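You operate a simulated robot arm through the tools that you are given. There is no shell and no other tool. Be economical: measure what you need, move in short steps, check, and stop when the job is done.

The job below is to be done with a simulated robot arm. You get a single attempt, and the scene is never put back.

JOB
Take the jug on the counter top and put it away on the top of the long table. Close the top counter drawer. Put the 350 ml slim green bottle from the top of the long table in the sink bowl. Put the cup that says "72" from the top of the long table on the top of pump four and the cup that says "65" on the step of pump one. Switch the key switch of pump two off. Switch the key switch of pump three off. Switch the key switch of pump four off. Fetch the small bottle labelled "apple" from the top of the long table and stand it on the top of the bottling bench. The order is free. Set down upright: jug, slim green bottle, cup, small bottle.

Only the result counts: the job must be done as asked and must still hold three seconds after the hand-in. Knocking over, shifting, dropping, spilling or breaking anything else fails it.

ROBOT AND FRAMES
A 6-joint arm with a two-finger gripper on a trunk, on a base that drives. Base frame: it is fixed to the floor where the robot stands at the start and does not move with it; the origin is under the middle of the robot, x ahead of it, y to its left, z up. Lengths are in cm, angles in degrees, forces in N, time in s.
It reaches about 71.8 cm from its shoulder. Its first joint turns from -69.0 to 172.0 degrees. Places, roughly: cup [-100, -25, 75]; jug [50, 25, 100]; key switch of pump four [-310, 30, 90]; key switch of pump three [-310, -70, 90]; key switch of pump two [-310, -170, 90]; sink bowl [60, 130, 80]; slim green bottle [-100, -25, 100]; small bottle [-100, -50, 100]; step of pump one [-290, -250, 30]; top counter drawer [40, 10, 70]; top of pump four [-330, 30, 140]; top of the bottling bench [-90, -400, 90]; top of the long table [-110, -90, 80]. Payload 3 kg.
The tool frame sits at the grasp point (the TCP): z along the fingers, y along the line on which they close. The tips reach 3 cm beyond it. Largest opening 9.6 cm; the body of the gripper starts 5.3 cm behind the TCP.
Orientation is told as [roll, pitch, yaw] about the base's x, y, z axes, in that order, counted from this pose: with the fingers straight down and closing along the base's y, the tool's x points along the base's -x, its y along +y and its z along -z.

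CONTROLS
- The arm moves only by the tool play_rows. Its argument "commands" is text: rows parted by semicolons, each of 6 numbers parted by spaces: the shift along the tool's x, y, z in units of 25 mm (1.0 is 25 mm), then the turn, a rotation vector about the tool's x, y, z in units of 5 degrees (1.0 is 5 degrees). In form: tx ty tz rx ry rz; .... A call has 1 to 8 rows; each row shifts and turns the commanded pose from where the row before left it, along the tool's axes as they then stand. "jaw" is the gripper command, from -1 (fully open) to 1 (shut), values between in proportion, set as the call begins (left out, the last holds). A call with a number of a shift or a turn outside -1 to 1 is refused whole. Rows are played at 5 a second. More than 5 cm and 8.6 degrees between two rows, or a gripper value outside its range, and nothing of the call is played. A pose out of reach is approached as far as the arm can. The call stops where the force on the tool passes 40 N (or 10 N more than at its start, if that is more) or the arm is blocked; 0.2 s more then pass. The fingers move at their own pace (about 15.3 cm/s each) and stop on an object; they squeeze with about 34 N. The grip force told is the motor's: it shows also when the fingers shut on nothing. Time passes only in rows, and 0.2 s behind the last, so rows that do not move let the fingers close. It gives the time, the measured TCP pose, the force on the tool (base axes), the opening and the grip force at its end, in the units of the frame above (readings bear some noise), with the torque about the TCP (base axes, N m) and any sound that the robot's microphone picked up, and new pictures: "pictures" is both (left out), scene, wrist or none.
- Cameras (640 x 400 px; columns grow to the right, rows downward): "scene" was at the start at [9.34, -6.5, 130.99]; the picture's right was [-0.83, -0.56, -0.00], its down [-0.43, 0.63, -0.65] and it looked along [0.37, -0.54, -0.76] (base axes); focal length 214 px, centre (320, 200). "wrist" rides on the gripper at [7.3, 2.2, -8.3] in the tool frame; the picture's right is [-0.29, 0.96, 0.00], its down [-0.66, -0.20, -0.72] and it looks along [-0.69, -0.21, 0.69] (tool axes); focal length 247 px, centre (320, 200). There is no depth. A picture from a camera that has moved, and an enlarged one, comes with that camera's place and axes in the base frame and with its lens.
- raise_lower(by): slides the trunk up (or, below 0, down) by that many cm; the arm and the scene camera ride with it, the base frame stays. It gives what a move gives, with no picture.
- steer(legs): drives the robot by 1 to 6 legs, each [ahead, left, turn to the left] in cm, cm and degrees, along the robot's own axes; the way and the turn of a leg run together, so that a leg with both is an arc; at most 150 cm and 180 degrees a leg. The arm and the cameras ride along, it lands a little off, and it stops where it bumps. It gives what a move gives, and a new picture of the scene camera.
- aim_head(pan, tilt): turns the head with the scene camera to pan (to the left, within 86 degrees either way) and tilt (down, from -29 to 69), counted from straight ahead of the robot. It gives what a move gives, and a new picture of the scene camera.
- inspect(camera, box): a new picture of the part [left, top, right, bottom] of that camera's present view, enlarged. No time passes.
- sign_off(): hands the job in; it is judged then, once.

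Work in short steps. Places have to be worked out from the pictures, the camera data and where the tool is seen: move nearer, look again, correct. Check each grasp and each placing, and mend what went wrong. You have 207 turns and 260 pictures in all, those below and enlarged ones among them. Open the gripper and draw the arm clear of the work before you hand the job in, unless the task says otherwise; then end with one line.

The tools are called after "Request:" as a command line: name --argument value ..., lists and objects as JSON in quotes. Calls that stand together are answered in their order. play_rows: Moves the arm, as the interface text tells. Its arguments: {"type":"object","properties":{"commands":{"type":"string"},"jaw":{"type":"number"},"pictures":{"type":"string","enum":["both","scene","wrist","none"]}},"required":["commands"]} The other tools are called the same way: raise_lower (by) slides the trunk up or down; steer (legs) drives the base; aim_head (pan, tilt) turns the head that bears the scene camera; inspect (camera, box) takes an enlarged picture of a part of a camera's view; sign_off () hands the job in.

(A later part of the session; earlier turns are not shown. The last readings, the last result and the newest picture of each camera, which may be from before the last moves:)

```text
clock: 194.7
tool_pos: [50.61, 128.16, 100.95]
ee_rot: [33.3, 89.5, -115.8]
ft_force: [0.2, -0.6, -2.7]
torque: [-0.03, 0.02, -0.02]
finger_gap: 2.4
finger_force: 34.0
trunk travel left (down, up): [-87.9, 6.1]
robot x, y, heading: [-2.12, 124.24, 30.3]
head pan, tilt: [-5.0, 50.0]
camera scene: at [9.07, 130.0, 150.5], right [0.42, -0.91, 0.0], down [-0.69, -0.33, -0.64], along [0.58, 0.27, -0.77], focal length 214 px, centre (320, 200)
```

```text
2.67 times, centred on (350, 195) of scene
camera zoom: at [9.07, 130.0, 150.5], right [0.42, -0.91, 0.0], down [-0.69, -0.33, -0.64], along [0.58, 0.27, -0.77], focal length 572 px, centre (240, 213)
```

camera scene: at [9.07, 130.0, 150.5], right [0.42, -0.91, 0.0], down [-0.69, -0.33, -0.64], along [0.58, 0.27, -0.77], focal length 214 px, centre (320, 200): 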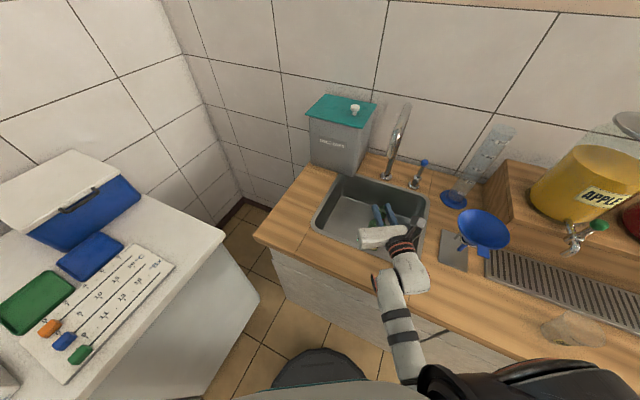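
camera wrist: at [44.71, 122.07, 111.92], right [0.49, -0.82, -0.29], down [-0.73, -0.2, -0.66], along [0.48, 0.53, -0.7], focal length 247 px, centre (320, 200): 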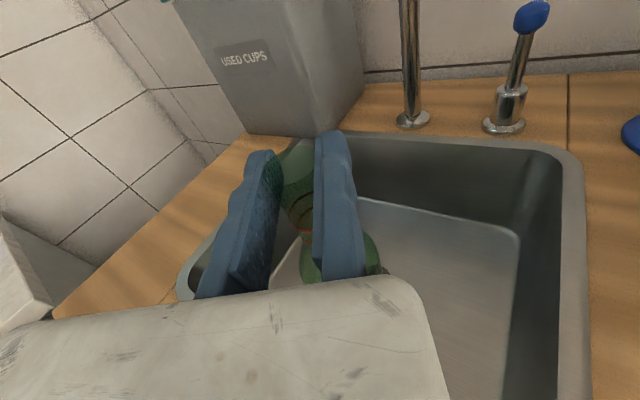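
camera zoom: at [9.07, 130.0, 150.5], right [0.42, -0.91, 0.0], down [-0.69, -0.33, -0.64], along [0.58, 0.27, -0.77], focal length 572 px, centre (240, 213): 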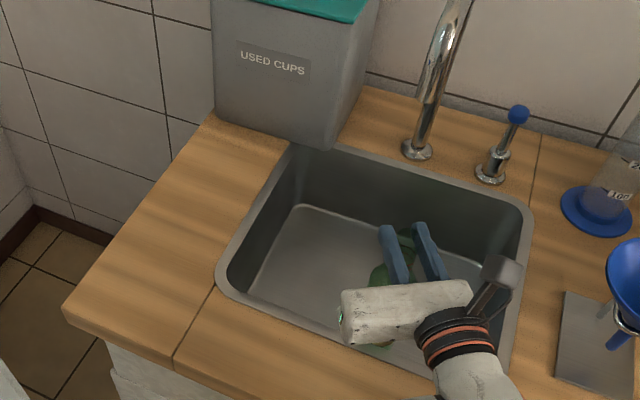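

Request:
raise_lower --by -1

Request:
raise_lower --by -0.8

Request:
raise_lower --by -0.8

```text
clock: 195.3
tool_pos: [50.64, 128.26, 99.94]
ee_rot: [32.5, 89.5, -116.5]
ft_force: [-0.4, 0.0, -2.2]
torque: [-0.01, -0.01, -0.01]
finger_gap: 2.4
finger_force: 34.2
trunk travel left (down, up): [-86.9, 7.1]
robot x, y, heading: [-2.61, 123.97, 30.1]
head pan, tilt: [-5.0, 50.0]
```

```text
clock: 195.8
tool_pos: [50.78, 128.29, 99.25]
ee_rot: [32.6, 89.4, -116.6]
ft_force: [0.8, 0.2, -2.5]
torque: [-0.06, 0.03, 0.02]
finger_gap: 2.38
finger_force: 34.5
trunk travel left (down, up): [-86.1, 7.9]
robot x, y, heading: [-2.45, 124.59, 29.9]
head pan, tilt: [-5.0, 50.0]
```

```text
clock: 196.4
tool_pos: [50.75, 128.36, 98.31]
ee_rot: [32.8, 89.5, -116.3]
ft_force: [0.3, -0.2, -2.6]
torque: [-0.02, -0.02, -0.01]
finger_gap: 2.38
finger_force: 33.7
trunk travel left (down, up): [-85.3, 8.7]
robot x, y, heading: [-2.31, 124.13, 30.0]
head pan, tilt: [-5.0, 50.0]
```

Request:
raise_lower --by -0.8

Request:
raise_lower --by -0.7

Request:
inspect --camera "scene" --box '[300, 170, 500, 320]'

Request:
inspect --camera "wrist" --box '[0, 0, 640, 400]'

```text
clock: 197.0
tool_pos: [50.79, 128.38, 97.69]
ee_rot: [32.9, 89.5, -116.2]
ft_force: [0.0, 0.4, -3.7]
torque: [-0.02, 0.0, 0.0]
finger_gap: 2.43
finger_force: 34.0
trunk travel left (down, up): [-84.5, 9.5]
robot x, y, heading: [-2.14, 124.15, 30.1]
head pan, tilt: [-5.0, 50.0]
```

```text
clock: 197.6
tool_pos: [50.65, 128.23, 97.06]
ee_rot: [41.3, 89.6, -107.8]
ft_force: [0.3, -0.9, 0.5]
torque: [-0.02, -0.06, -0.02]
finger_gap: 2.38
finger_force: 33.9
trunk travel left (down, up): [-83.8, 10.2]
robot x, y, heading: [-1.95, 124.28, 29.8]
head pan, tilt: [-5.0, 50.0]
```

```text
2.67 times, centred on (400, 245) of scene
camera zoom: at [9.03, 129.99, 146.4], right [0.42, -0.91, 0.0], down [-0.69, -0.32, -0.64], along [0.58, 0.27, -0.77], focal length 572 px, centre (107, 80)
```

zoom: 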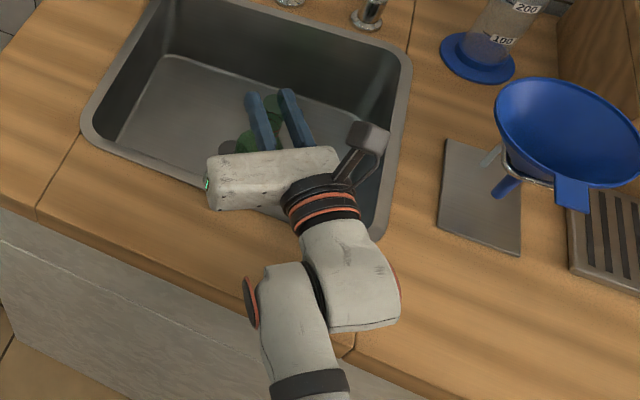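

```text
1.00 times, centred on (320, 200) of wrist (not enlarged: the box is as wide or as high as the picture)
camera zoom: at [44.59, 122.07, 104.43], right [0.49, -0.82, -0.29], down [-0.73, -0.2, -0.66], along [0.48, 0.53, -0.7], focal length 247 px, centre (320, 200)
```

zoom: 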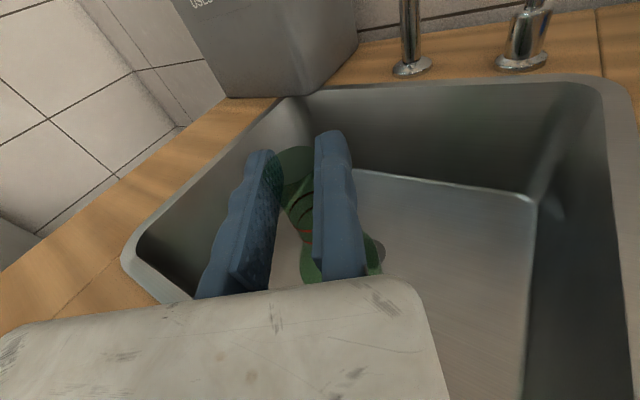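

The weight is now carried by the sink floor. Lower a hair and open.

Request:
raise_lower --by -0.3

Request:
play_rows --commands "0 0 0 0 0 0;0 0 0 0 0 0;0 0 0 0 0 0" --jaw 0.1 --pictures "wrist"

```text
clock: 198.1
tool_pos: [50.53, 128.25, 97.02]
ee_rot: [102.9, 89.6, -46.2]
ft_force: [0.5, -2.1, 14.3]
torque: [-0.12, 0.04, 0.0]
finger_gap: 2.4
finger_force: 33.8
trunk travel left (down, up): [-83.5, 10.5]
robot x, y, heading: [-2.51, 124.0, 30.1]
head pan, tilt: [-5.0, 50.0]
```

```text
clock: 198.9
tool_pos: [50.69, 128.22, 96.74]
ee_rot: [32.2, 89.4, -116.9]
ft_force: [0.1, -0.1, 0.0]
torque: [-0.03, -0.01, 0.0]
finger_gap: 4.33
finger_force: 0.1
trunk travel left (down, up): [-83.5, 10.5]
robot x, y, heading: [-2.25, 124.22, 30.0]
head pan, tilt: [-5.0, 50.0]
camera wrist: at [44.61, 122.07, 104.09], right [0.49, -0.82, -0.29], down [-0.73, -0.2, -0.66], along [0.48, 0.53, -0.7], focal length 247 px, centre (320, 200)
```

wrist: 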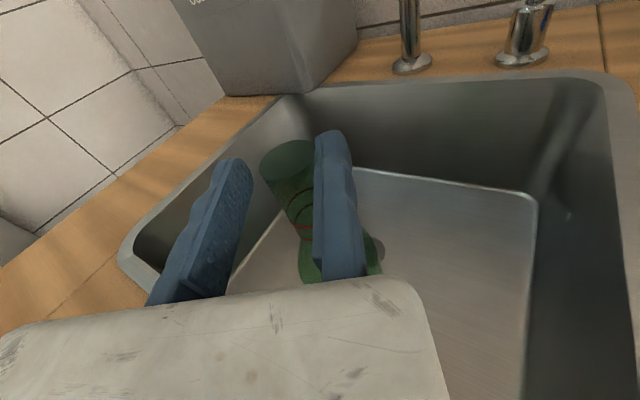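

Request:
steer --legs '[[0, -0.8, 0], [-12, 0, 0]]'

Request:
inspect --camera "wrist" --box '[0, 0, 640, 400]'

```text
clock: 200.4
tool_pos: [40.79, 121.6, 96.63]
ee_rot: [33.4, 89.5, -115.6]
ft_force: [0.3, -0.1, -0.5]
torque: [0.01, -0.01, 0.0]
finger_gap: 4.32
finger_force: 0.1
trunk travel left (down, up): [-83.5, 10.5]
robot x, y, heading: [-12.01, 117.59, 30.1]
head pan, tilt: [-5.0, 50.0]
camera scene: at [-0.81, 123.37, 146.1], right [0.42, -0.91, 0.0], down [-0.69, -0.33, -0.64], along [0.58, 0.27, -0.77], focal length 214 px, centre (320, 200)
```

scene: 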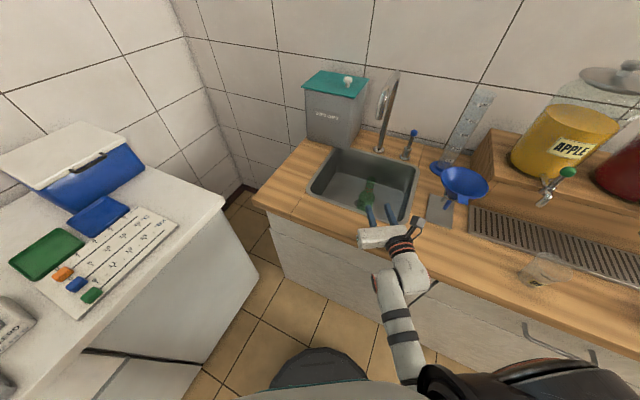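

```text
1.00 times, centred on (320, 200) of wrist (not enlarged: the box is as wide or as high as the picture)
camera zoom: at [34.73, 115.46, 104.09], right [0.49, -0.82, -0.29], down [-0.73, -0.2, -0.66], along [0.48, 0.53, -0.7], focal length 247 px, centre (320, 200)
```

zoom: 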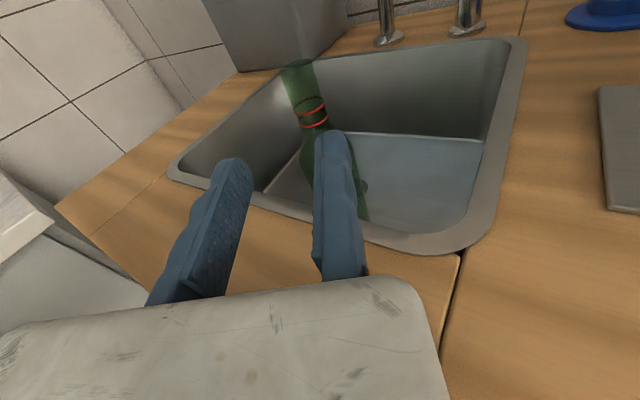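

The bottle stands upright in the sink. Next cup 72: back away, turn to face the table, re-pose the arm.

Request:
steer --legs '[[-22, 0, 0], [0, 0, 75], [0, 0, 75], [-22, 0, 0], [0, 90, 0], [0, 86, 0]]'

Request:
play_rows --commands "1 0 0 0 0 0;1 0 0 0 0 0;1 0 0 0 0 0;1 0 0 0 0 0;1 0 0 0 0 0;1 0 0 0 0 0;1 0 0 0 0 0" --jaw -0.9 --pictures "none"

Request:
raise_lower --by -25

Request:
aim_head --pan -10 --tilt 35

Request:
inspect --camera "wrist" --box '[0, 0, 640, 400]'

```text
clock: 218.4
tool_pos: [-55.16, -46.07, 96.7]
ee_rot: [36.1, 89.6, 37.0]
ft_force: [0.7, 0.4, 0.5]
torque: [-0.02, 0.0, 0.0]
finger_gap: 4.31
finger_force: 0.1
trunk travel left (down, up): [-83.5, 10.5]
robot x, y, heading: [-7.66, -69.01, -180.0]
head pan, tilt: [-5.0, 50.0]
camera scene: at [-19.98, -68.52, 146.1], right [0.09, 1.0, 0.0], down [0.76, -0.07, -0.64], along [-0.64, 0.05, -0.77], focal length 214 px, centre (320, 200)
```

scene: 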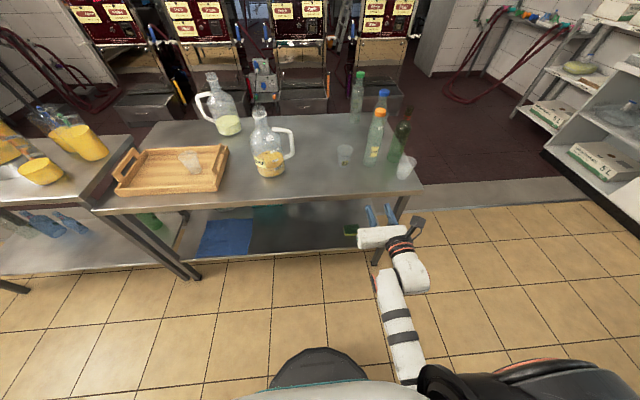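

```text
clock: 220.0
tool_pos: [-54.38, -44.78, 106.54]
ee_rot: [-177.1, 88.0, -179.1]
ft_force: [0.2, 0.1, 0.1]
torque: [0.03, 0.01, 0.02]
finger_gap: 9.11
finger_force: 0.1
out of reach, approached as far as the arm can: row 3, 4, 5, 6, 7
trunk travel left (down, up): [-83.5, 10.5]
robot x, y, heading: [-7.39, -68.82, -179.9]
head pan, tilt: [-5.0, 50.0]
```

```text
clock: 222.6
tool_pos: [-54.2, -44.77, 81.35]
ee_rot: [-176.3, 88.0, -178.5]
ft_force: [0.1, 0.1, 0.1]
torque: [0.02, 0.02, 0.03]
finger_gap: 9.12
finger_force: 0.0
trunk travel left (down, up): [-58.5, 35.5]
robot x, y, heading: [-7.43, -68.93, -179.9]
head pan, tilt: [-5.0, 50.0]
```

```text
clock: 223.3
tool_pos: [-54.23, -44.87, 81.47]
ee_rot: [-176.4, 88.0, -178.4]
ft_force: [-0.7, -0.7, -1.0]
torque: [-0.01, 0.03, -0.02]
finger_gap: 9.13
finger_force: 0.1
trunk travel left (down, up): [-58.5, 35.5]
robot x, y, heading: [-7.34, -69.38, -180.0]
head pan, tilt: [-10.0, 35.0]
camera scene: at [-20.97, -67.67, 123.27], right [0.17, 0.99, 0.0], down [0.57, -0.1, -0.82], along [-0.81, 0.14, -0.57], focal length 214 px, centre (320, 200)
```

scene: 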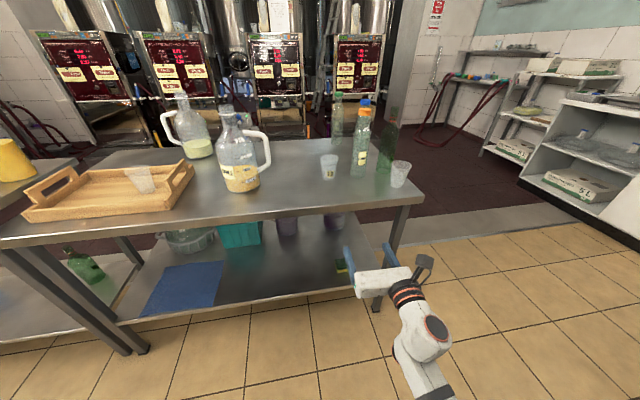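

```text
1.00 times, centred on (320, 200) of wrist (not enlarged: the box is as wide or as high as the picture)
camera zoom: at [-45.68, -42.87, 88.52], right [0.02, 0.95, -0.3], down [0.69, -0.23, -0.68], along [-0.72, -0.19, -0.67], focal length 247 px, centre (320, 200)
```

zoom: 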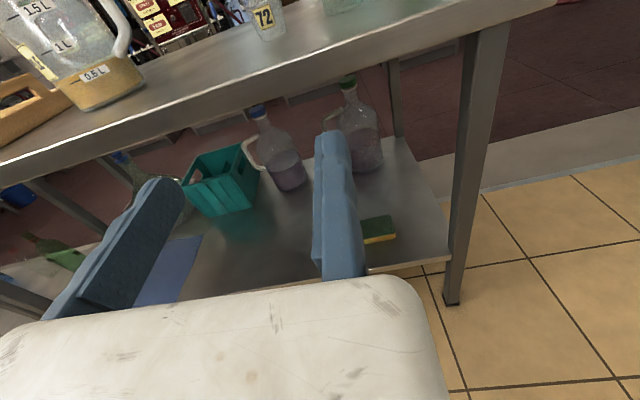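

The arm hit a limit on the way up. Let me pull the hand back a bit and try to continue up.

Request:
play_rows --commands "0 0 -1 0 0 0;0 0 -1 0 0 0;1 0 0 0 0 0;1 0 0 0 0 0;1 0 0 0 0 0;1 0 0 0 0 0" --pictures "scene"

```text
clock: 224.7
tool_pos: [-51.16, -45.65, 90.49]
ee_rot: [-176.1, 88.0, -178.0]
ft_force: [0.1, -0.1, -0.6]
torque: [0.0, 0.03, 0.0]
finger_gap: 9.14
finger_force: 0.0
out of reach, approached as far as the arm can: row 1, 2, 3, 4, 6
trunk travel left (down, up): [-58.5, 35.5]
robot x, y, heading: [-7.06, -69.22, -179.8]
head pan, tilt: [-10.0, 35.0]
camera scene: at [-21.03, -67.67, 123.27], right [0.17, 0.99, 0.0], down [0.57, -0.1, -0.82], along [-0.81, 0.14, -0.57], focal length 214 px, centre (320, 200)
```

scene: 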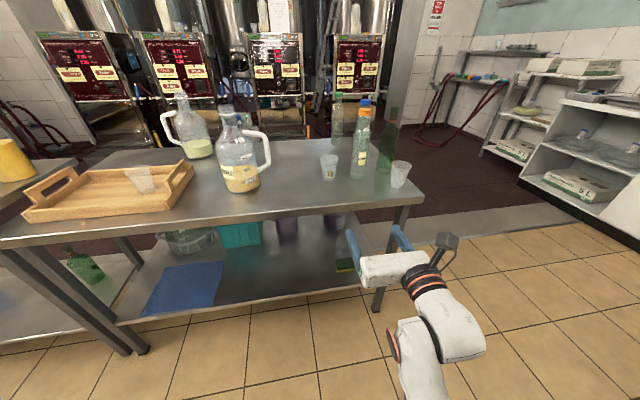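

Good: offset now ~32 with a 2° over-pitch; correct it and check level.

Request:
play_rows --commands "0 0 0 0 -0.4 0;-0.6 0 0 0 0 0" --pictures "wrist"

```text
clock: 225.3
tool_pos: [-51.17, -45.23, 88.85]
ee_rot: [-82.7, 89.8, -84.7]
ft_force: [-0.4, 0.3, 0.4]
torque: [-0.02, 0.0, 0.01]
finger_gap: 9.11
finger_force: 0.0
out of reach, approached as far as the arm can: row 1
trunk travel left (down, up): [-58.5, 35.5]
robot x, y, heading: [-7.08, -68.71, -179.9]
head pan, tilt: [-10.0, 35.0]
camera wrist: at [-42.94, -43.39, 96.22], right [0.04, 0.95, -0.3], down [0.72, -0.23, -0.66], along [-0.7, -0.19, -0.69], focal length 247 px, centre (320, 200)
```

wrist: 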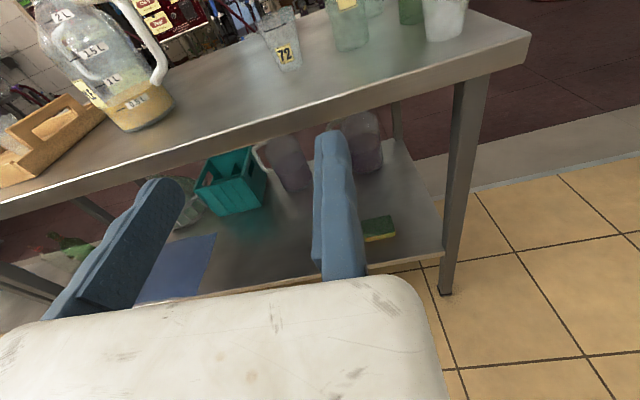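

Cup 72 is at about (-94.5,-51.6). Raise 1 cm, shift left 2.5, approach in steps.

Request:
raise_lower --by 0.9

Request:
steer --legs '[[0, 2.5, 0], [30, 0, 0]]'

Request:
inspect --camera "wrist" --box '[0, 0, 640, 400]'

```text
clock: 225.9
tool_pos: [-51.2, -45.38, 89.76]
ee_rot: [-70.6, 89.9, -72.7]
ft_force: [-0.1, 0.4, 0.1]
torque: [-0.02, 0.0, -0.02]
finger_gap: 9.12
finger_force: 0.1
trunk travel left (down, up): [-59.4, 34.6]
robot x, y, heading: [-7.18, -69.21, -180.2]
head pan, tilt: [-10.0, 35.0]
```

```text
clock: 228.4
tool_pos: [-81.39, -47.86, 89.8]
ee_rot: [-60.3, 89.9, -62.5]
ft_force: [-0.1, 0.1, 0.3]
torque: [0.0, 0.01, 0.0]
finger_gap: 9.11
finger_force: 0.1
trunk travel left (down, up): [-59.4, 34.6]
robot x, y, heading: [-37.03, -71.72, -179.7]
head pan, tilt: [-10.0, 35.0]
camera scene: at [-50.99, -70.24, 124.17], right [0.17, 0.99, 0.0], down [0.57, -0.1, -0.82], along [-0.81, 0.14, -0.57], focal length 214 px, centre (320, 200)
```

scene: 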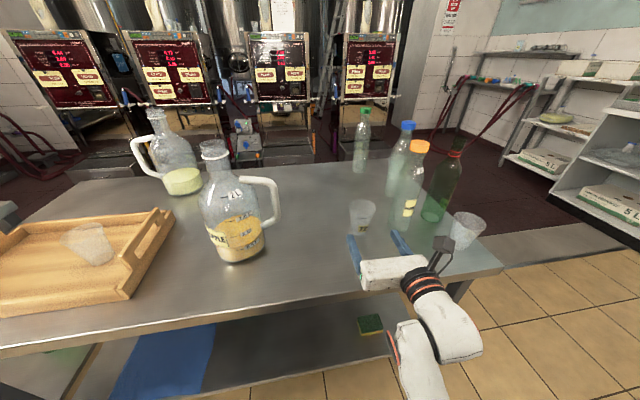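

```text
1.00 times, centred on (320, 200) of wrist (not enlarged: the box is as wide or as high as the picture)
camera zoom: at [-72.99, -45.98, 97.08], right [0.03, 0.95, -0.3], down [0.72, -0.23, -0.66], along [-0.7, -0.19, -0.69], focal length 247 px, centre (320, 200)
```

zoom: 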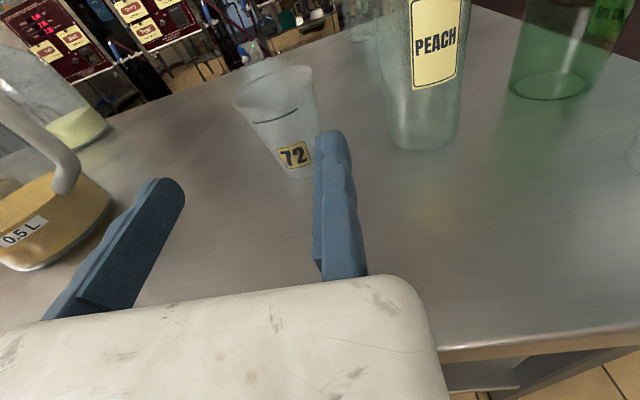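

Right rim edge nearly aligned with the fixed finger; shift right 1.1 and go on.

Request:
steer --legs '[[0, -1.1, 0], [7, 0, 0]]'

Request:
inspect --camera "wrist" --box '[0, 0, 640, 400]'

```text
clock: 229.7
tool_pos: [-88.38, -46.73, 89.76]
ee_rot: [-52.4, 89.8, -54.5]
ft_force: [0.7, 1.2, -0.1]
torque: [0.01, 0.01, -0.03]
finger_gap: 9.14
finger_force: 0.0
trunk travel left (down, up): [-59.4, 34.6]
robot x, y, heading: [-44.26, -70.35, -180.0]
head pan, tilt: [-10.0, 35.0]
camera scene: at [-58.11, -69.15, 124.16], right [0.17, 0.99, 0.0], down [0.57, -0.1, -0.82], along [-0.81, 0.14, -0.57], focal length 214 px, centre (320, 200)
```

scene: 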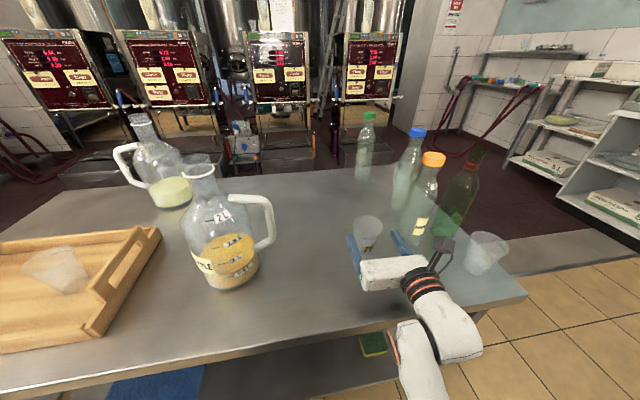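

```text
1.00 times, centred on (320, 200) of wrist (not enlarged: the box is as wide or as high as the picture)
camera zoom: at [-80.09, -44.88, 97.06], right [0.03, 0.95, -0.3], down [0.72, -0.23, -0.66], along [-0.7, -0.19, -0.69], focal length 247 px, centre (320, 200)
```

zoom: 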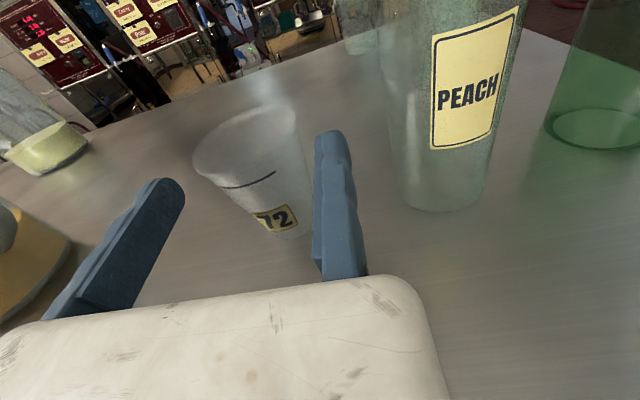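

Request:
steer --legs '[[5, 0, 0]]'

Request:
play_rows --commands "0 0 0 0 0 0;0 0 0 0 0 0;0 0 0 0 0 0;0 0 0 0 0 0" --jaw 1 --pictures "both"

```text
clock: 230.7
tool_pos: [-93.44, -46.85, 89.65]
ee_rot: [-47.2, 89.7, -49.2]
ft_force: [-0.4, 0.1, 0.3]
torque: [0.01, 0.04, -0.03]
finger_gap: 9.12
finger_force: 0.1
trunk travel left (down, up): [-59.4, 34.6]
robot x, y, heading: [-49.58, -70.8, -179.8]
head pan, tilt: [-10.0, 35.0]
camera scene: at [-63.17, -69.17, 124.16], right [0.17, 0.99, 0.0], down [0.57, -0.1, -0.82], along [-0.81, 0.14, -0.57], focal length 214 px, centre (320, 200)
```

scene: 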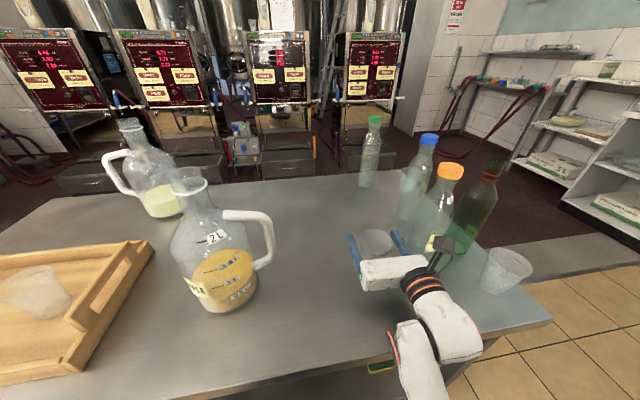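

```text
clock: 231.7
tool_pos: [-93.34, -46.95, 89.68]
ee_rot: [-70.6, 89.9, -72.6]
ft_force: [-0.3, 0.6, 0.7]
torque: [0.02, -0.04, 0.0]
finger_gap: 6.58
finger_force: 34.4
trunk travel left (down, up): [-59.4, 34.6]
robot x, y, heading: [-49.22, -70.74, -180.0]
head pan, tilt: [-10.0, 35.0]
camera scene: at [-63.04, -69.17, 124.18], right [0.17, 0.99, 0.0], down [0.57, -0.1, -0.82], along [-0.81, 0.14, -0.57], focal length 214 px, centre (320, 200)
camera wrist: at [-85.04, -44.9, 97.1], right [0.03, 0.95, -0.3], down [0.72, -0.23, -0.66], along [-0.7, -0.19, -0.69], focal length 247 px, centre (320, 200)
```

scene: 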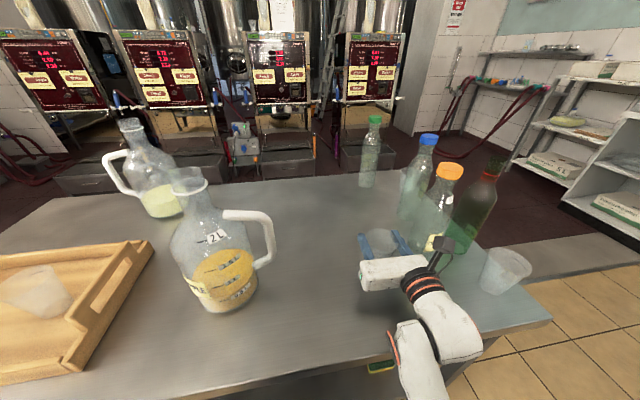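
wrist: 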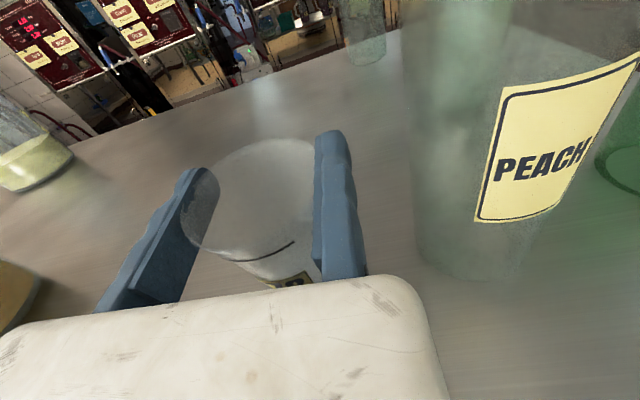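

Cup 72 held (gap 6.58). Lift, back off, and check the grip.

Request:
raise_lower --by 20

Request:
steer --legs '[[-38, 0, 0]]'

Request:
play_rows --commands "1 0 0 0 0 0;1 0 0 0 0 0;1 0 0 0 0 0;1 0 0 0 0 0;1 0 0 0 0 0;1 0 0 0 0 0" --pictures "both"

```text
clock: 233.8
tool_pos: [-93.26, -46.83, 109.73]
ee_rot: [-70.3, 90.0, -72.4]
ft_force: [0.2, 0.3, 0.1]
torque: [0.0, 0.04, -0.02]
finger_gap: 6.58
finger_force: 34.5
trunk travel left (down, up): [-79.4, 14.6]
robot x, y, heading: [-49.4, -70.47, -179.8]
head pan, tilt: [-10.0, 35.0]
```

```text
clock: 236.2
tool_pos: [-55.85, -46.76, 109.76]
ee_rot: [-70.8, 89.9, -72.9]
ft_force: [0.6, -0.1, 0.4]
torque: [0.0, 0.02, 0.03]
finger_gap: 6.56
finger_force: 33.7
trunk travel left (down, up): [-79.4, 14.6]
robot x, y, heading: [-11.61, -70.58, -180.0]
head pan, tilt: [-10.0, 35.0]
camera scene: at [-25.5, -69.06, 144.18], right [0.17, 0.99, 0.0], down [0.57, -0.1, -0.82], along [-0.81, 0.14, -0.57], focal length 214 px, centre (320, 200)
```

scene: 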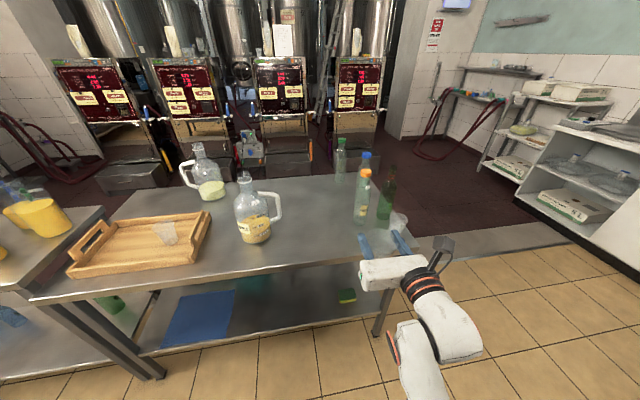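

```text
clock: 237.6
tool_pos: [-58.13, -45.92, 123.88]
ee_rot: [-89.7, 89.9, -91.7]
ft_force: [-0.9, -0.1, -0.8]
torque: [0.02, 0.01, 0.0]
finger_gap: 6.59
finger_force: 33.8
out of reach, approached as far as the arm can: row 1, 2, 3, 4, 5, 6
trunk travel left (down, up): [-79.4, 14.6]
robot x, y, heading: [-11.55, -70.38, -179.9]
head pan, tilt: [-10.0, 35.0]
camera scene: at [-25.5, -69.08, 144.17], right [0.17, 0.99, 0.0], down [0.57, -0.1, -0.82], along [-0.81, 0.14, -0.57], focal length 214 px, centre (320, 200)
camera wrist: at [-49.76, -43.9, 131.15], right [0.03, 0.95, -0.3], down [0.72, -0.23, -0.66], along [-0.7, -0.19, -0.69], focal length 247 px, centre (320, 200)
```

scene: 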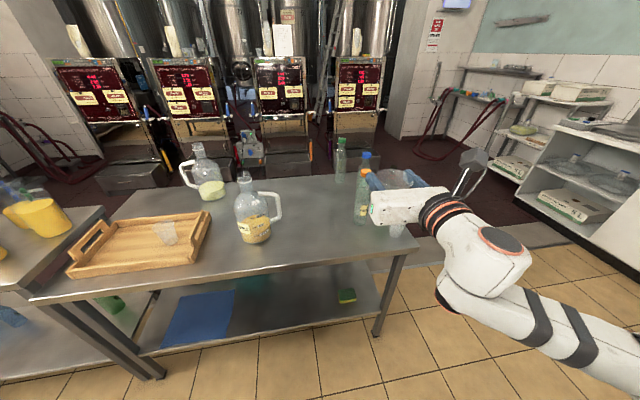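
wrist: 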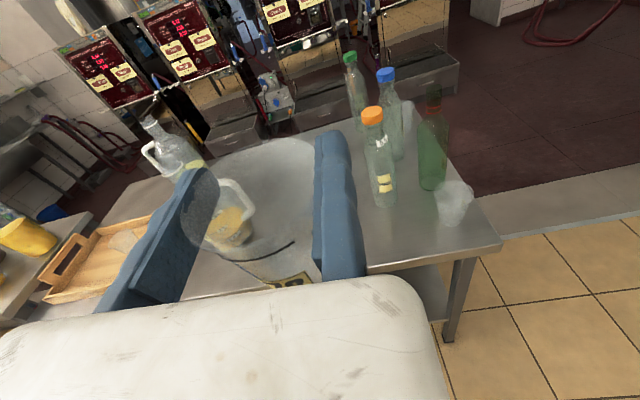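

The arm flipped to an outward-elbow pose; fine. Drive around the table end towards pump four.

Request:
steer --legs '[[0, -100, 0], [140, 0, 0], [40, 0, 0]]'

Request:
aim_head --pan 15 --tilt 5

```text
clock: 251.4
tool_pos: [-238.33, 50.23, 123.69]
ee_rot: [-88.4, 90.0, -89.1]
ft_force: [-0.3, 0.8, 0.0]
torque: [0.0, -0.01, 0.04]
finger_gap: 6.56
finger_force: 33.8
trunk travel left (down, up): [-79.4, 14.6]
robot x, y, heading: [-191.87, 26.97, -178.6]
head pan, tilt: [-10.0, 35.0]
camera scene: at [-205.27, 27.67, 144.18], right [0.15, 0.99, 0.0], down [0.57, -0.09, -0.82], along [-0.81, 0.12, -0.57], focal length 214 px, centre (320, 200)
```

scene: 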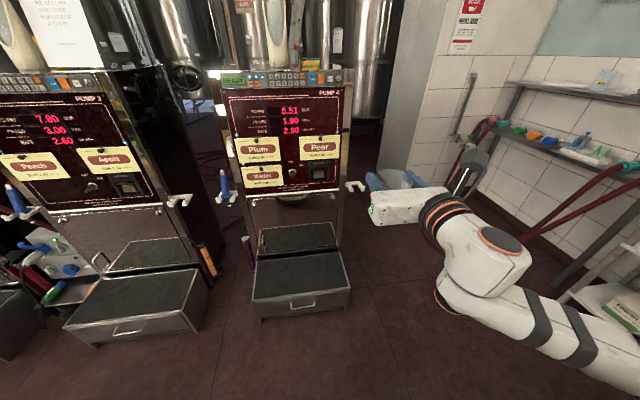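

```text
clock: 252.4
tool_pos: [-238.38, 50.12, 123.81]
ee_rot: [-85.7, 89.9, -86.6]
ft_force: [-0.5, 0.5, 0.2]
torque: [0.01, -0.02, 0.0]
finger_gap: 6.55
finger_force: 34.2
trunk travel left (down, up): [-79.4, 14.6]
robot x, y, heading: [-191.43, 26.42, -178.7]
head pan, tilt: [15.0, 5.0]
camera scene: at [-205.39, 23.78, 148.99], right [-0.28, 0.96, 0.0], down [0.08, 0.02, -1.0], along [-0.96, -0.28, -0.09], focal length 214 px, centre (320, 200)
```

scene: 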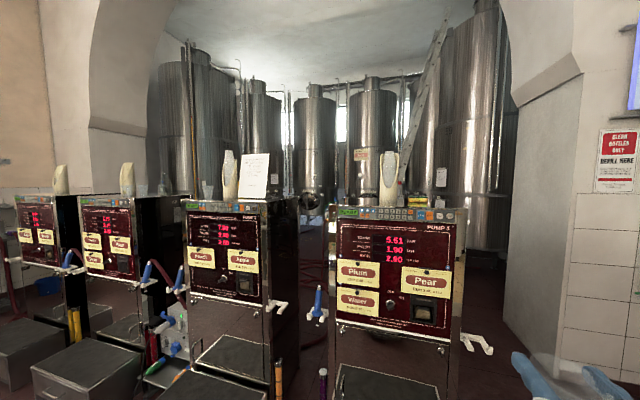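

Request:
raise_lower --by 14

Request:
aim_head --pan 5 --tilt 15

Request:
inspect --camera "scene" --box '[220, 100, 420, 300]'

```text
clock: 254.1
tool_pos: [-238.31, 50.19, 137.83]
ee_rot: [-82.2, 89.9, -82.7]
ft_force: [0.4, -0.5, -0.4]
torque: [-0.02, -0.03, 0.01]
finger_gap: 6.57
finger_force: 33.9
trunk travel left (down, up): [-93.4, 0.6]
robot x, y, heading: [-191.52, 26.26, -178.6]
head pan, tilt: [15.0, 5.0]
```

```text
clock: 254.8
tool_pos: [-238.31, 50.18, 137.75]
ee_rot: [-81.9, 89.9, -82.6]
ft_force: [0.7, -0.8, 0.6]
torque: [0.05, -0.02, -0.01]
finger_gap: 6.55
finger_force: 33.8
trunk travel left (down, up): [-93.4, 0.6]
robot x, y, heading: [-191.5, 26.26, -178.4]
head pan, tilt: [5.0, 15.0]
camera scene: at [-205.88, 25.33, 161.38], right [-0.11, 0.99, 0.0], down [0.26, 0.03, -0.97], along [-0.96, -0.11, -0.26], focal length 214 px, centre (320, 200)
```

scene: 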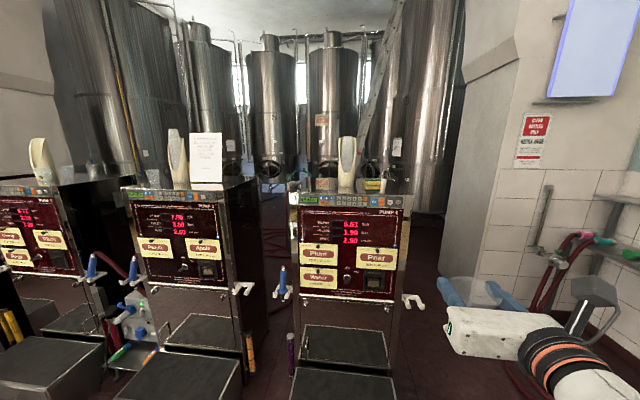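

```text
2.00 times, centred on (320, 200) of scene
camera zoom: at [-205.88, 25.33, 161.38], right [-0.11, 0.99, 0.0], down [0.26, 0.03, -0.97], along [-0.96, -0.11, -0.26], focal length 429 px, centre (320, 200)
```

zoom: 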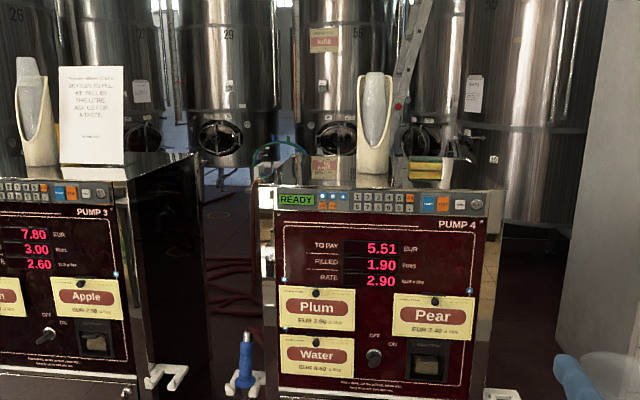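

Pump 4's top spans about x −307…−350, y 3…53, z≈136.5. The step in front blocks a frontal approach, so I'll come from the free right side. First raise the hand and look to the right.

Request:
play_rows --commands "1 0 0 0 0 0;1 0 0 0 0 0;1 0 0 0 0 0;1 0 0 0 0 0" --pictures "none"

Request:
aim_head --pan -50 --tilt 35

Request:
aim_head --pan -15 --tilt 45

```text
clock: 255.8
tool_pos: [-238.22, 50.19, 147.9]
ee_rot: [-102.8, 89.9, -103.5]
ft_force: [0.6, -0.4, 0.2]
torque: [0.02, 0.01, -0.02]
finger_gap: 6.58
finger_force: 33.8
trunk travel left (down, up): [-93.4, 0.6]
robot x, y, heading: [-191.39, 26.55, -178.4]
head pan, tilt: [5.0, 15.0]
```

```text
clock: 257.0
tool_pos: [-238.4, 50.25, 147.74]
ee_rot: [-80.6, 89.9, -81.5]
ft_force: [-0.1, 0.2, -0.6]
torque: [0.0, 0.03, -0.02]
finger_gap: 6.57
finger_force: 34.1
trunk travel left (down, up): [-93.4, 0.6]
robot x, y, heading: [-191.58, 26.53, -178.4]
head pan, tilt: [-50.0, 35.0]
camera scene: at [-202.42, 32.96, 158.18], right [0.75, 0.66, 0.0], down [0.38, -0.43, -0.82], along [-0.54, 0.61, -0.57], focal length 214 px, centre (320, 200)
```

scene: 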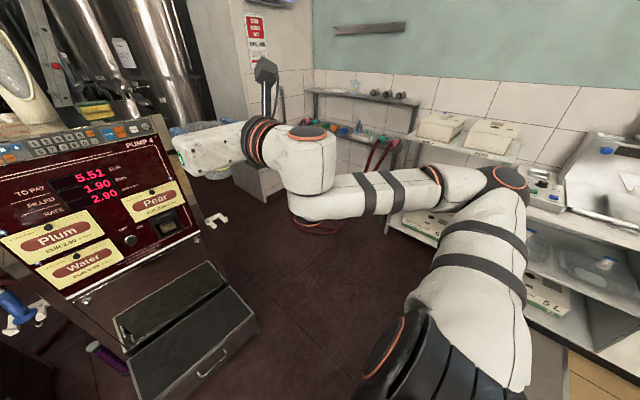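

```text
clock: 258.0
tool_pos: [-238.4, 50.28, 147.62]
ee_rot: [-84.2, 89.9, -84.9]
ft_force: [-0.8, -0.8, -1.2]
torque: [-0.02, -0.01, 0.03]
finger_gap: 6.56
finger_force: 34.5
trunk travel left (down, up): [-93.4, 0.6]
robot x, y, heading: [-191.9, 26.27, -178.5]
head pan, tilt: [-15.0, 45.0]
camera scene: at [-204.49, 28.29, 156.7], right [0.24, 0.97, 0.0], down [0.69, -0.17, -0.71], along [-0.69, 0.17, -0.71], focal length 214 px, centre (320, 200)
```

scene: 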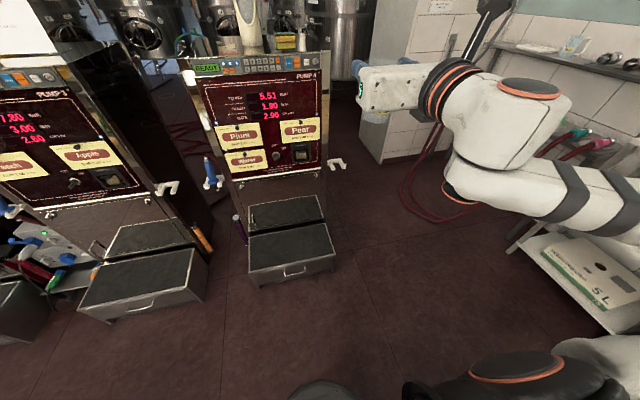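

Free floor on pump 4's right side. Turn left 90° here, back up, slide over, keeping the cup above the pump's top.

Request:
steer --legs '[[0, 0, 90], [-90, 0, 0]]'

Request:
steer --legs '[[0, -104, 0]]'

Request:
aim_head --pan -30 --tilt 35

Request:
inspect --camera "wrist" --box '[0, 0, 640, 400]'

```text
clock: 266.6
tool_pos: [-217.5, 69.55, 147.75]
ee_rot: [-66.5, 89.9, 22.3]
ft_force: [0.0, 0.1, 0.4]
torque: [0.01, 0.03, 0.01]
finger_gap: 6.56
finger_force: 33.7
trunk travel left (down, up): [-93.4, 0.6]
robot x, y, heading: [-193.46, 116.0, -88.8]
head pan, tilt: [-15.0, 45.0]
camera scene: at [-195.31, 103.17, 156.69], right [-0.97, 0.24, 0.0], down [0.17, 0.69, -0.71], along [-0.17, -0.69, -0.71], focal length 214 px, centre (320, 200)
```

scene: 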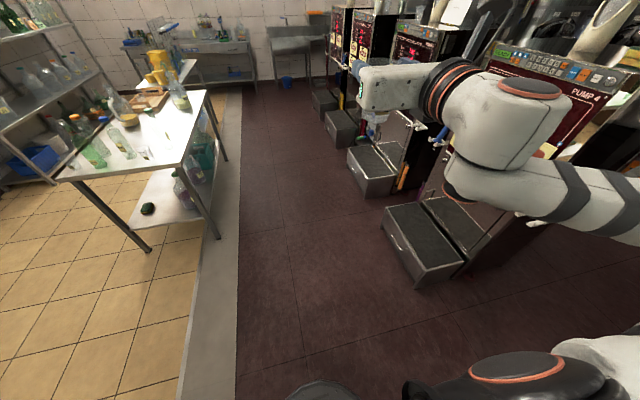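

```text
clock: 272.0
tool_pos: [-321.87, 67.87, 147.82]
ee_rot: [-78.0, 89.9, 10.6]
ft_force: [0.5, 0.9, 0.0]
torque: [-0.01, 0.0, 0.03]
finger_gap: 6.57
finger_force: 33.6
trunk travel left (down, up): [-93.4, 0.6]
robot x, y, heading: [-297.77, 114.53, -89.0]
head pan, tilt: [-15.0, 45.0]
camera scene: at [-299.54, 101.61, 156.7], right [-0.97, 0.25, 0.0], down [0.17, 0.69, -0.71], along [-0.17, -0.69, -0.71], focal length 214 px, centre (320, 200)
```

scene: 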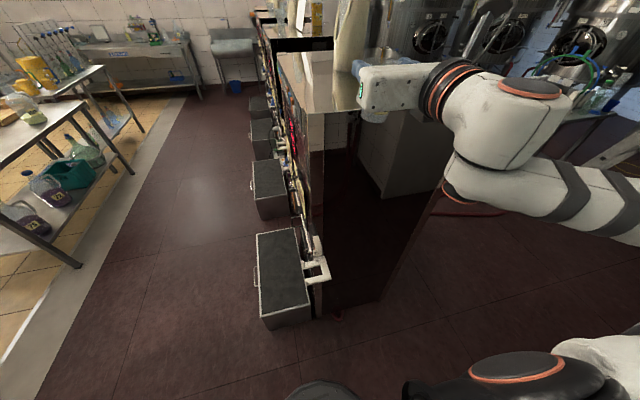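

```text
clock: 272.7
tool_pos: [-322.05, 68.0, 147.71]
ee_rot: [-80.6, 89.9, 8.0]
ft_force: [0.1, 0.7, 0.2]
torque: [0.02, 0.02, 0.02]
finger_gap: 6.56
finger_force: 34.3
trunk travel left (down, up): [-93.4, 0.6]
robot x, y, heading: [-297.59, 114.35, -89.2]
head pan, tilt: [-30.0, 35.0]
camera scene: at [-301.93, 101.81, 158.17], right [-0.87, 0.49, 0.0], down [0.28, 0.5, -0.82], along [-0.4, -0.72, -0.57], focal length 214 px, centre (320, 200)
```

scene: 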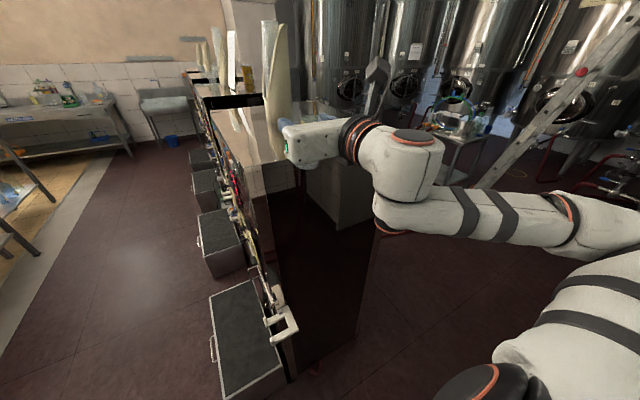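

```text
1.00 times, centred on (320, 200) of wrist (not enlarged: the box is as wide or as high as the picture)
camera zoom: at [-324.09, 76.39, 155.1], right [-0.96, 0.02, -0.3], down [0.22, 0.72, -0.66], along [0.2, -0.7, -0.69], focal length 247 px, centre (320, 200)
```

zoom: 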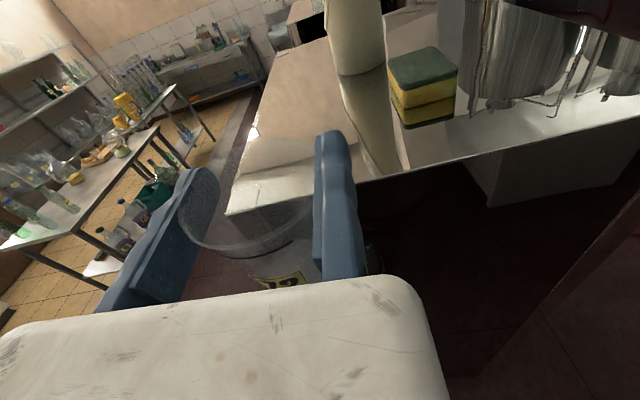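

Corner of the pump top at (−306.8,56); advance 20.5 so the cup is at about (−318,46), in front of the sponge, then lower.

Request:
steer --legs '[[20.5, 0, 0]]'

Request:
inspect --camera "wrist" --box '[0, 0, 640, 400]'

Request:
inspect --camera "scene" --box '[200, 50, 440, 200]'

```text
clock: 274.4
tool_pos: [-321.7, 47.83, 147.83]
ee_rot: [-135.0, 90.0, -46.4]
ft_force: [-0.7, -0.1, 0.2]
torque: [0.01, -0.04, 0.01]
finger_gap: 6.55
finger_force: 33.9
trunk travel left (down, up): [-93.4, 0.6]
robot x, y, heading: [-297.32, 93.83, -89.6]
head pan, tilt: [-30.0, 35.0]
camera scene: at [-301.68, 81.54, 158.2], right [-0.87, 0.49, 0.0], down [0.28, 0.5, -0.82], along [-0.4, -0.71, -0.57], focal length 214 px, centre (320, 200)
```

scene: 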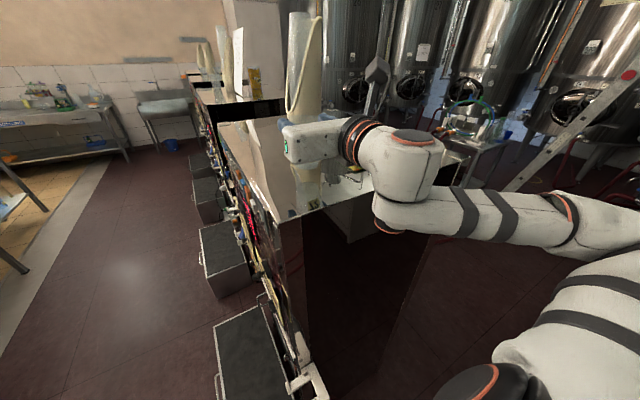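

```text
1.00 times, centred on (320, 200) of wrist (not enlarged: the box is as wide or as high as the picture)
camera zoom: at [-323.9, 56.18, 155.19], right [-0.96, 0.02, -0.3], down [0.22, 0.72, -0.66], along [0.19, -0.7, -0.69], focal length 247 px, centre (320, 200)
```

zoom: 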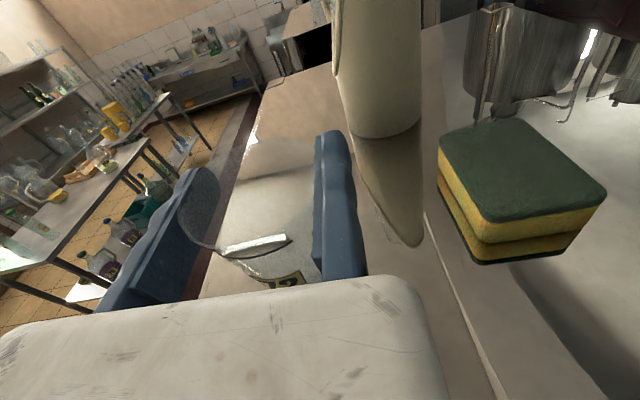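

```text
2.67 times, centred on (320, 125) of scene
camera zoom: at [-301.68, 81.54, 158.2], right [-0.87, 0.49, 0.0], down [0.28, 0.5, -0.82], along [-0.4, -0.71, -0.57], focal length 572 px, centre (320, 400)
```

zoom: 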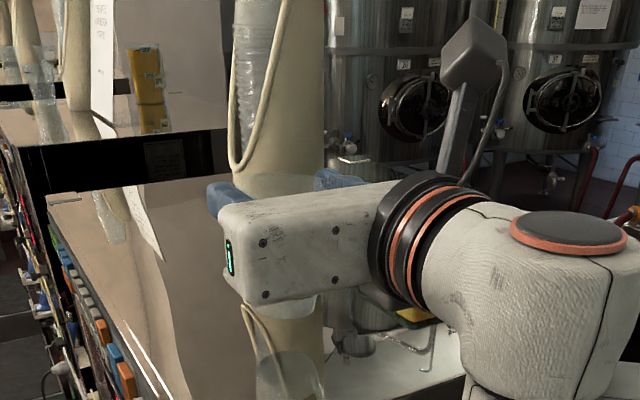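

Request:
raise_lower --by -1.8

Request:
raise_lower --by -0.7

Request:
raise_lower --by -0.5

```text
clock: 275.0
tool_pos: [-321.73, 47.45, 145.96]
ee_rot: [-82.4, 89.8, 6.0]
ft_force: [-0.2, 0.1, -0.9]
torque: [0.02, -0.01, -0.01]
finger_gap: 6.52
finger_force: 33.9
trunk travel left (down, up): [-91.6, 2.4]
robot x, y, heading: [-297.13, 94.06, -89.4]
head pan, tilt: [-30.0, 35.0]
```

```text
clock: 275.6
tool_pos: [-321.75, 47.63, 145.5]
ee_rot: [-177.4, 89.8, -89.0]
ft_force: [-0.6, -5.2, 17.7]
torque: [-0.48, -0.24, -0.05]
finger_gap: 6.55
finger_force: 33.7
trunk travel left (down, up): [-90.9, 3.1]
robot x, y, heading: [-297.27, 94.0, -89.3]
head pan, tilt: [-30.0, 35.0]
```

```text
clock: 276.1
tool_pos: [-321.34, 47.68, 144.83]
ee_rot: [134.5, 90.0, -136.8]
ft_force: [4.6, 1.6, 10.2]
torque: [0.12, -0.52, 0.0]
finger_gap: 6.49
finger_force: 34.1
trunk travel left (down, up): [-90.4, 3.6]
robot x, y, heading: [-297.16, 93.95, -89.4]
head pan, tilt: [-30.0, 35.0]
```

Request:
raise_lower --by 0.3

Request:
play_rows --commands "0 0 0 0 0 0;0 0 0 0 0 0;0 0 0 0 0 0" --jaw -0.9 --pictures "wrist"

```text
clock: 276.6
tool_pos: [-321.86, 47.59, 144.94]
ee_rot: [-51.8, 89.9, 36.6]
ft_force: [-0.8, 0.2, -0.2]
torque: [0.01, 0.02, -0.02]
finger_gap: 6.46
finger_force: 34.2
trunk travel left (down, up): [-90.7, 3.3]
robot x, y, heading: [-297.28, 94.21, -89.3]
head pan, tilt: [-30.0, 35.0]
```

```text
clock: 277.4
tool_pos: [-321.68, 47.55, 145.1]
ee_rot: [-91.3, 89.9, -2.8]
ft_force: [0.5, -0.8, -0.1]
torque: [-0.01, 0.02, 0.02]
finger_gap: 9.11
finger_force: 0.1
trunk travel left (down, up): [-90.7, 3.3]
robot x, y, heading: [-297.55, 94.35, -89.3]
head pan, tilt: [-30.0, 35.0]
camera wrist: at [-323.87, 55.92, 152.42], right [-0.96, 0.03, -0.29], down [0.22, 0.72, -0.66], along [0.19, -0.7, -0.69], focal length 247 px, centre (320, 200)
```

wrist: 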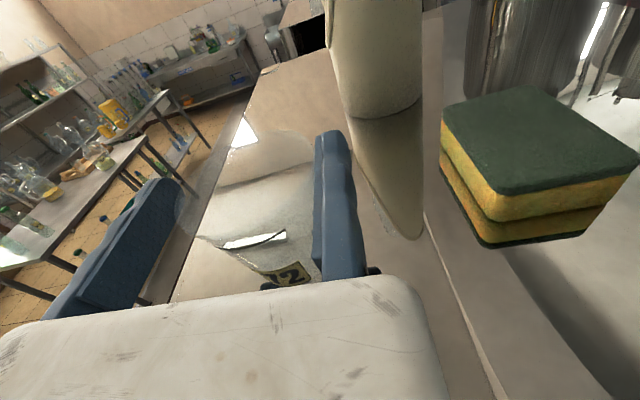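

Released. Shift a little to the right (off the cup) and back straight out, then check.

Request:
steer --legs '[[0, -0.6, 0], [-16, 0, 0]]'

Request:
inspect --camera "wrist" --box '[0, 0, 640, 400]'

```text
clock: 279.2
tool_pos: [-322.46, 63.23, 144.95]
ee_rot: [-37.5, 89.8, 50.9]
ft_force: [-0.3, 0.1, 0.2]
torque: [-0.03, -0.02, 0.0]
finger_gap: 9.13
finger_force: 0.0
trunk travel left (down, up): [-90.7, 3.3]
robot x, y, heading: [-298.08, 110.0, -89.2]
head pan, tilt: [-30.0, 35.0]
camera scene: at [-302.48, 96.9, 155.45], right [-0.87, 0.49, 0.0], down [0.28, 0.5, -0.82], along [-0.4, -0.71, -0.58], focal length 214 px, centre (320, 200)
```

scene: 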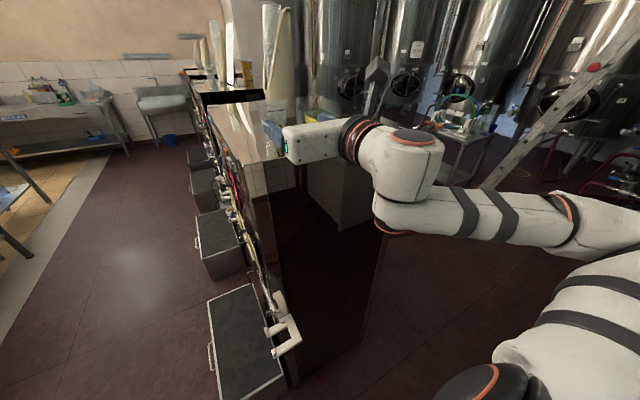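

```text
1.00 times, centred on (320, 200) of wrist (not enlarged: the box is as wide or as high as the picture)
camera zoom: at [-324.69, 71.54, 152.32], right [-0.95, 0.03, -0.3], down [0.22, 0.72, -0.66], along [0.2, -0.69, -0.69], focal length 247 px, centre (320, 200)
```

zoom: 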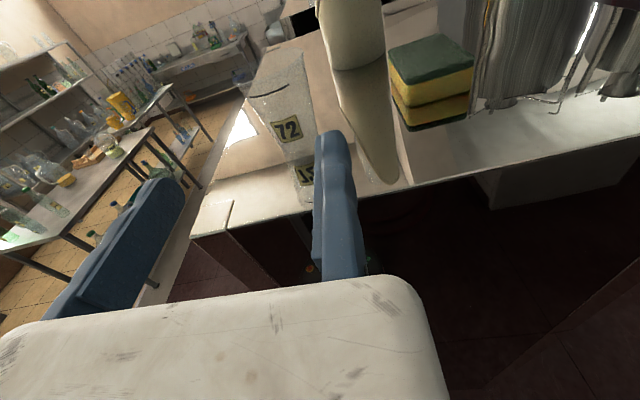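

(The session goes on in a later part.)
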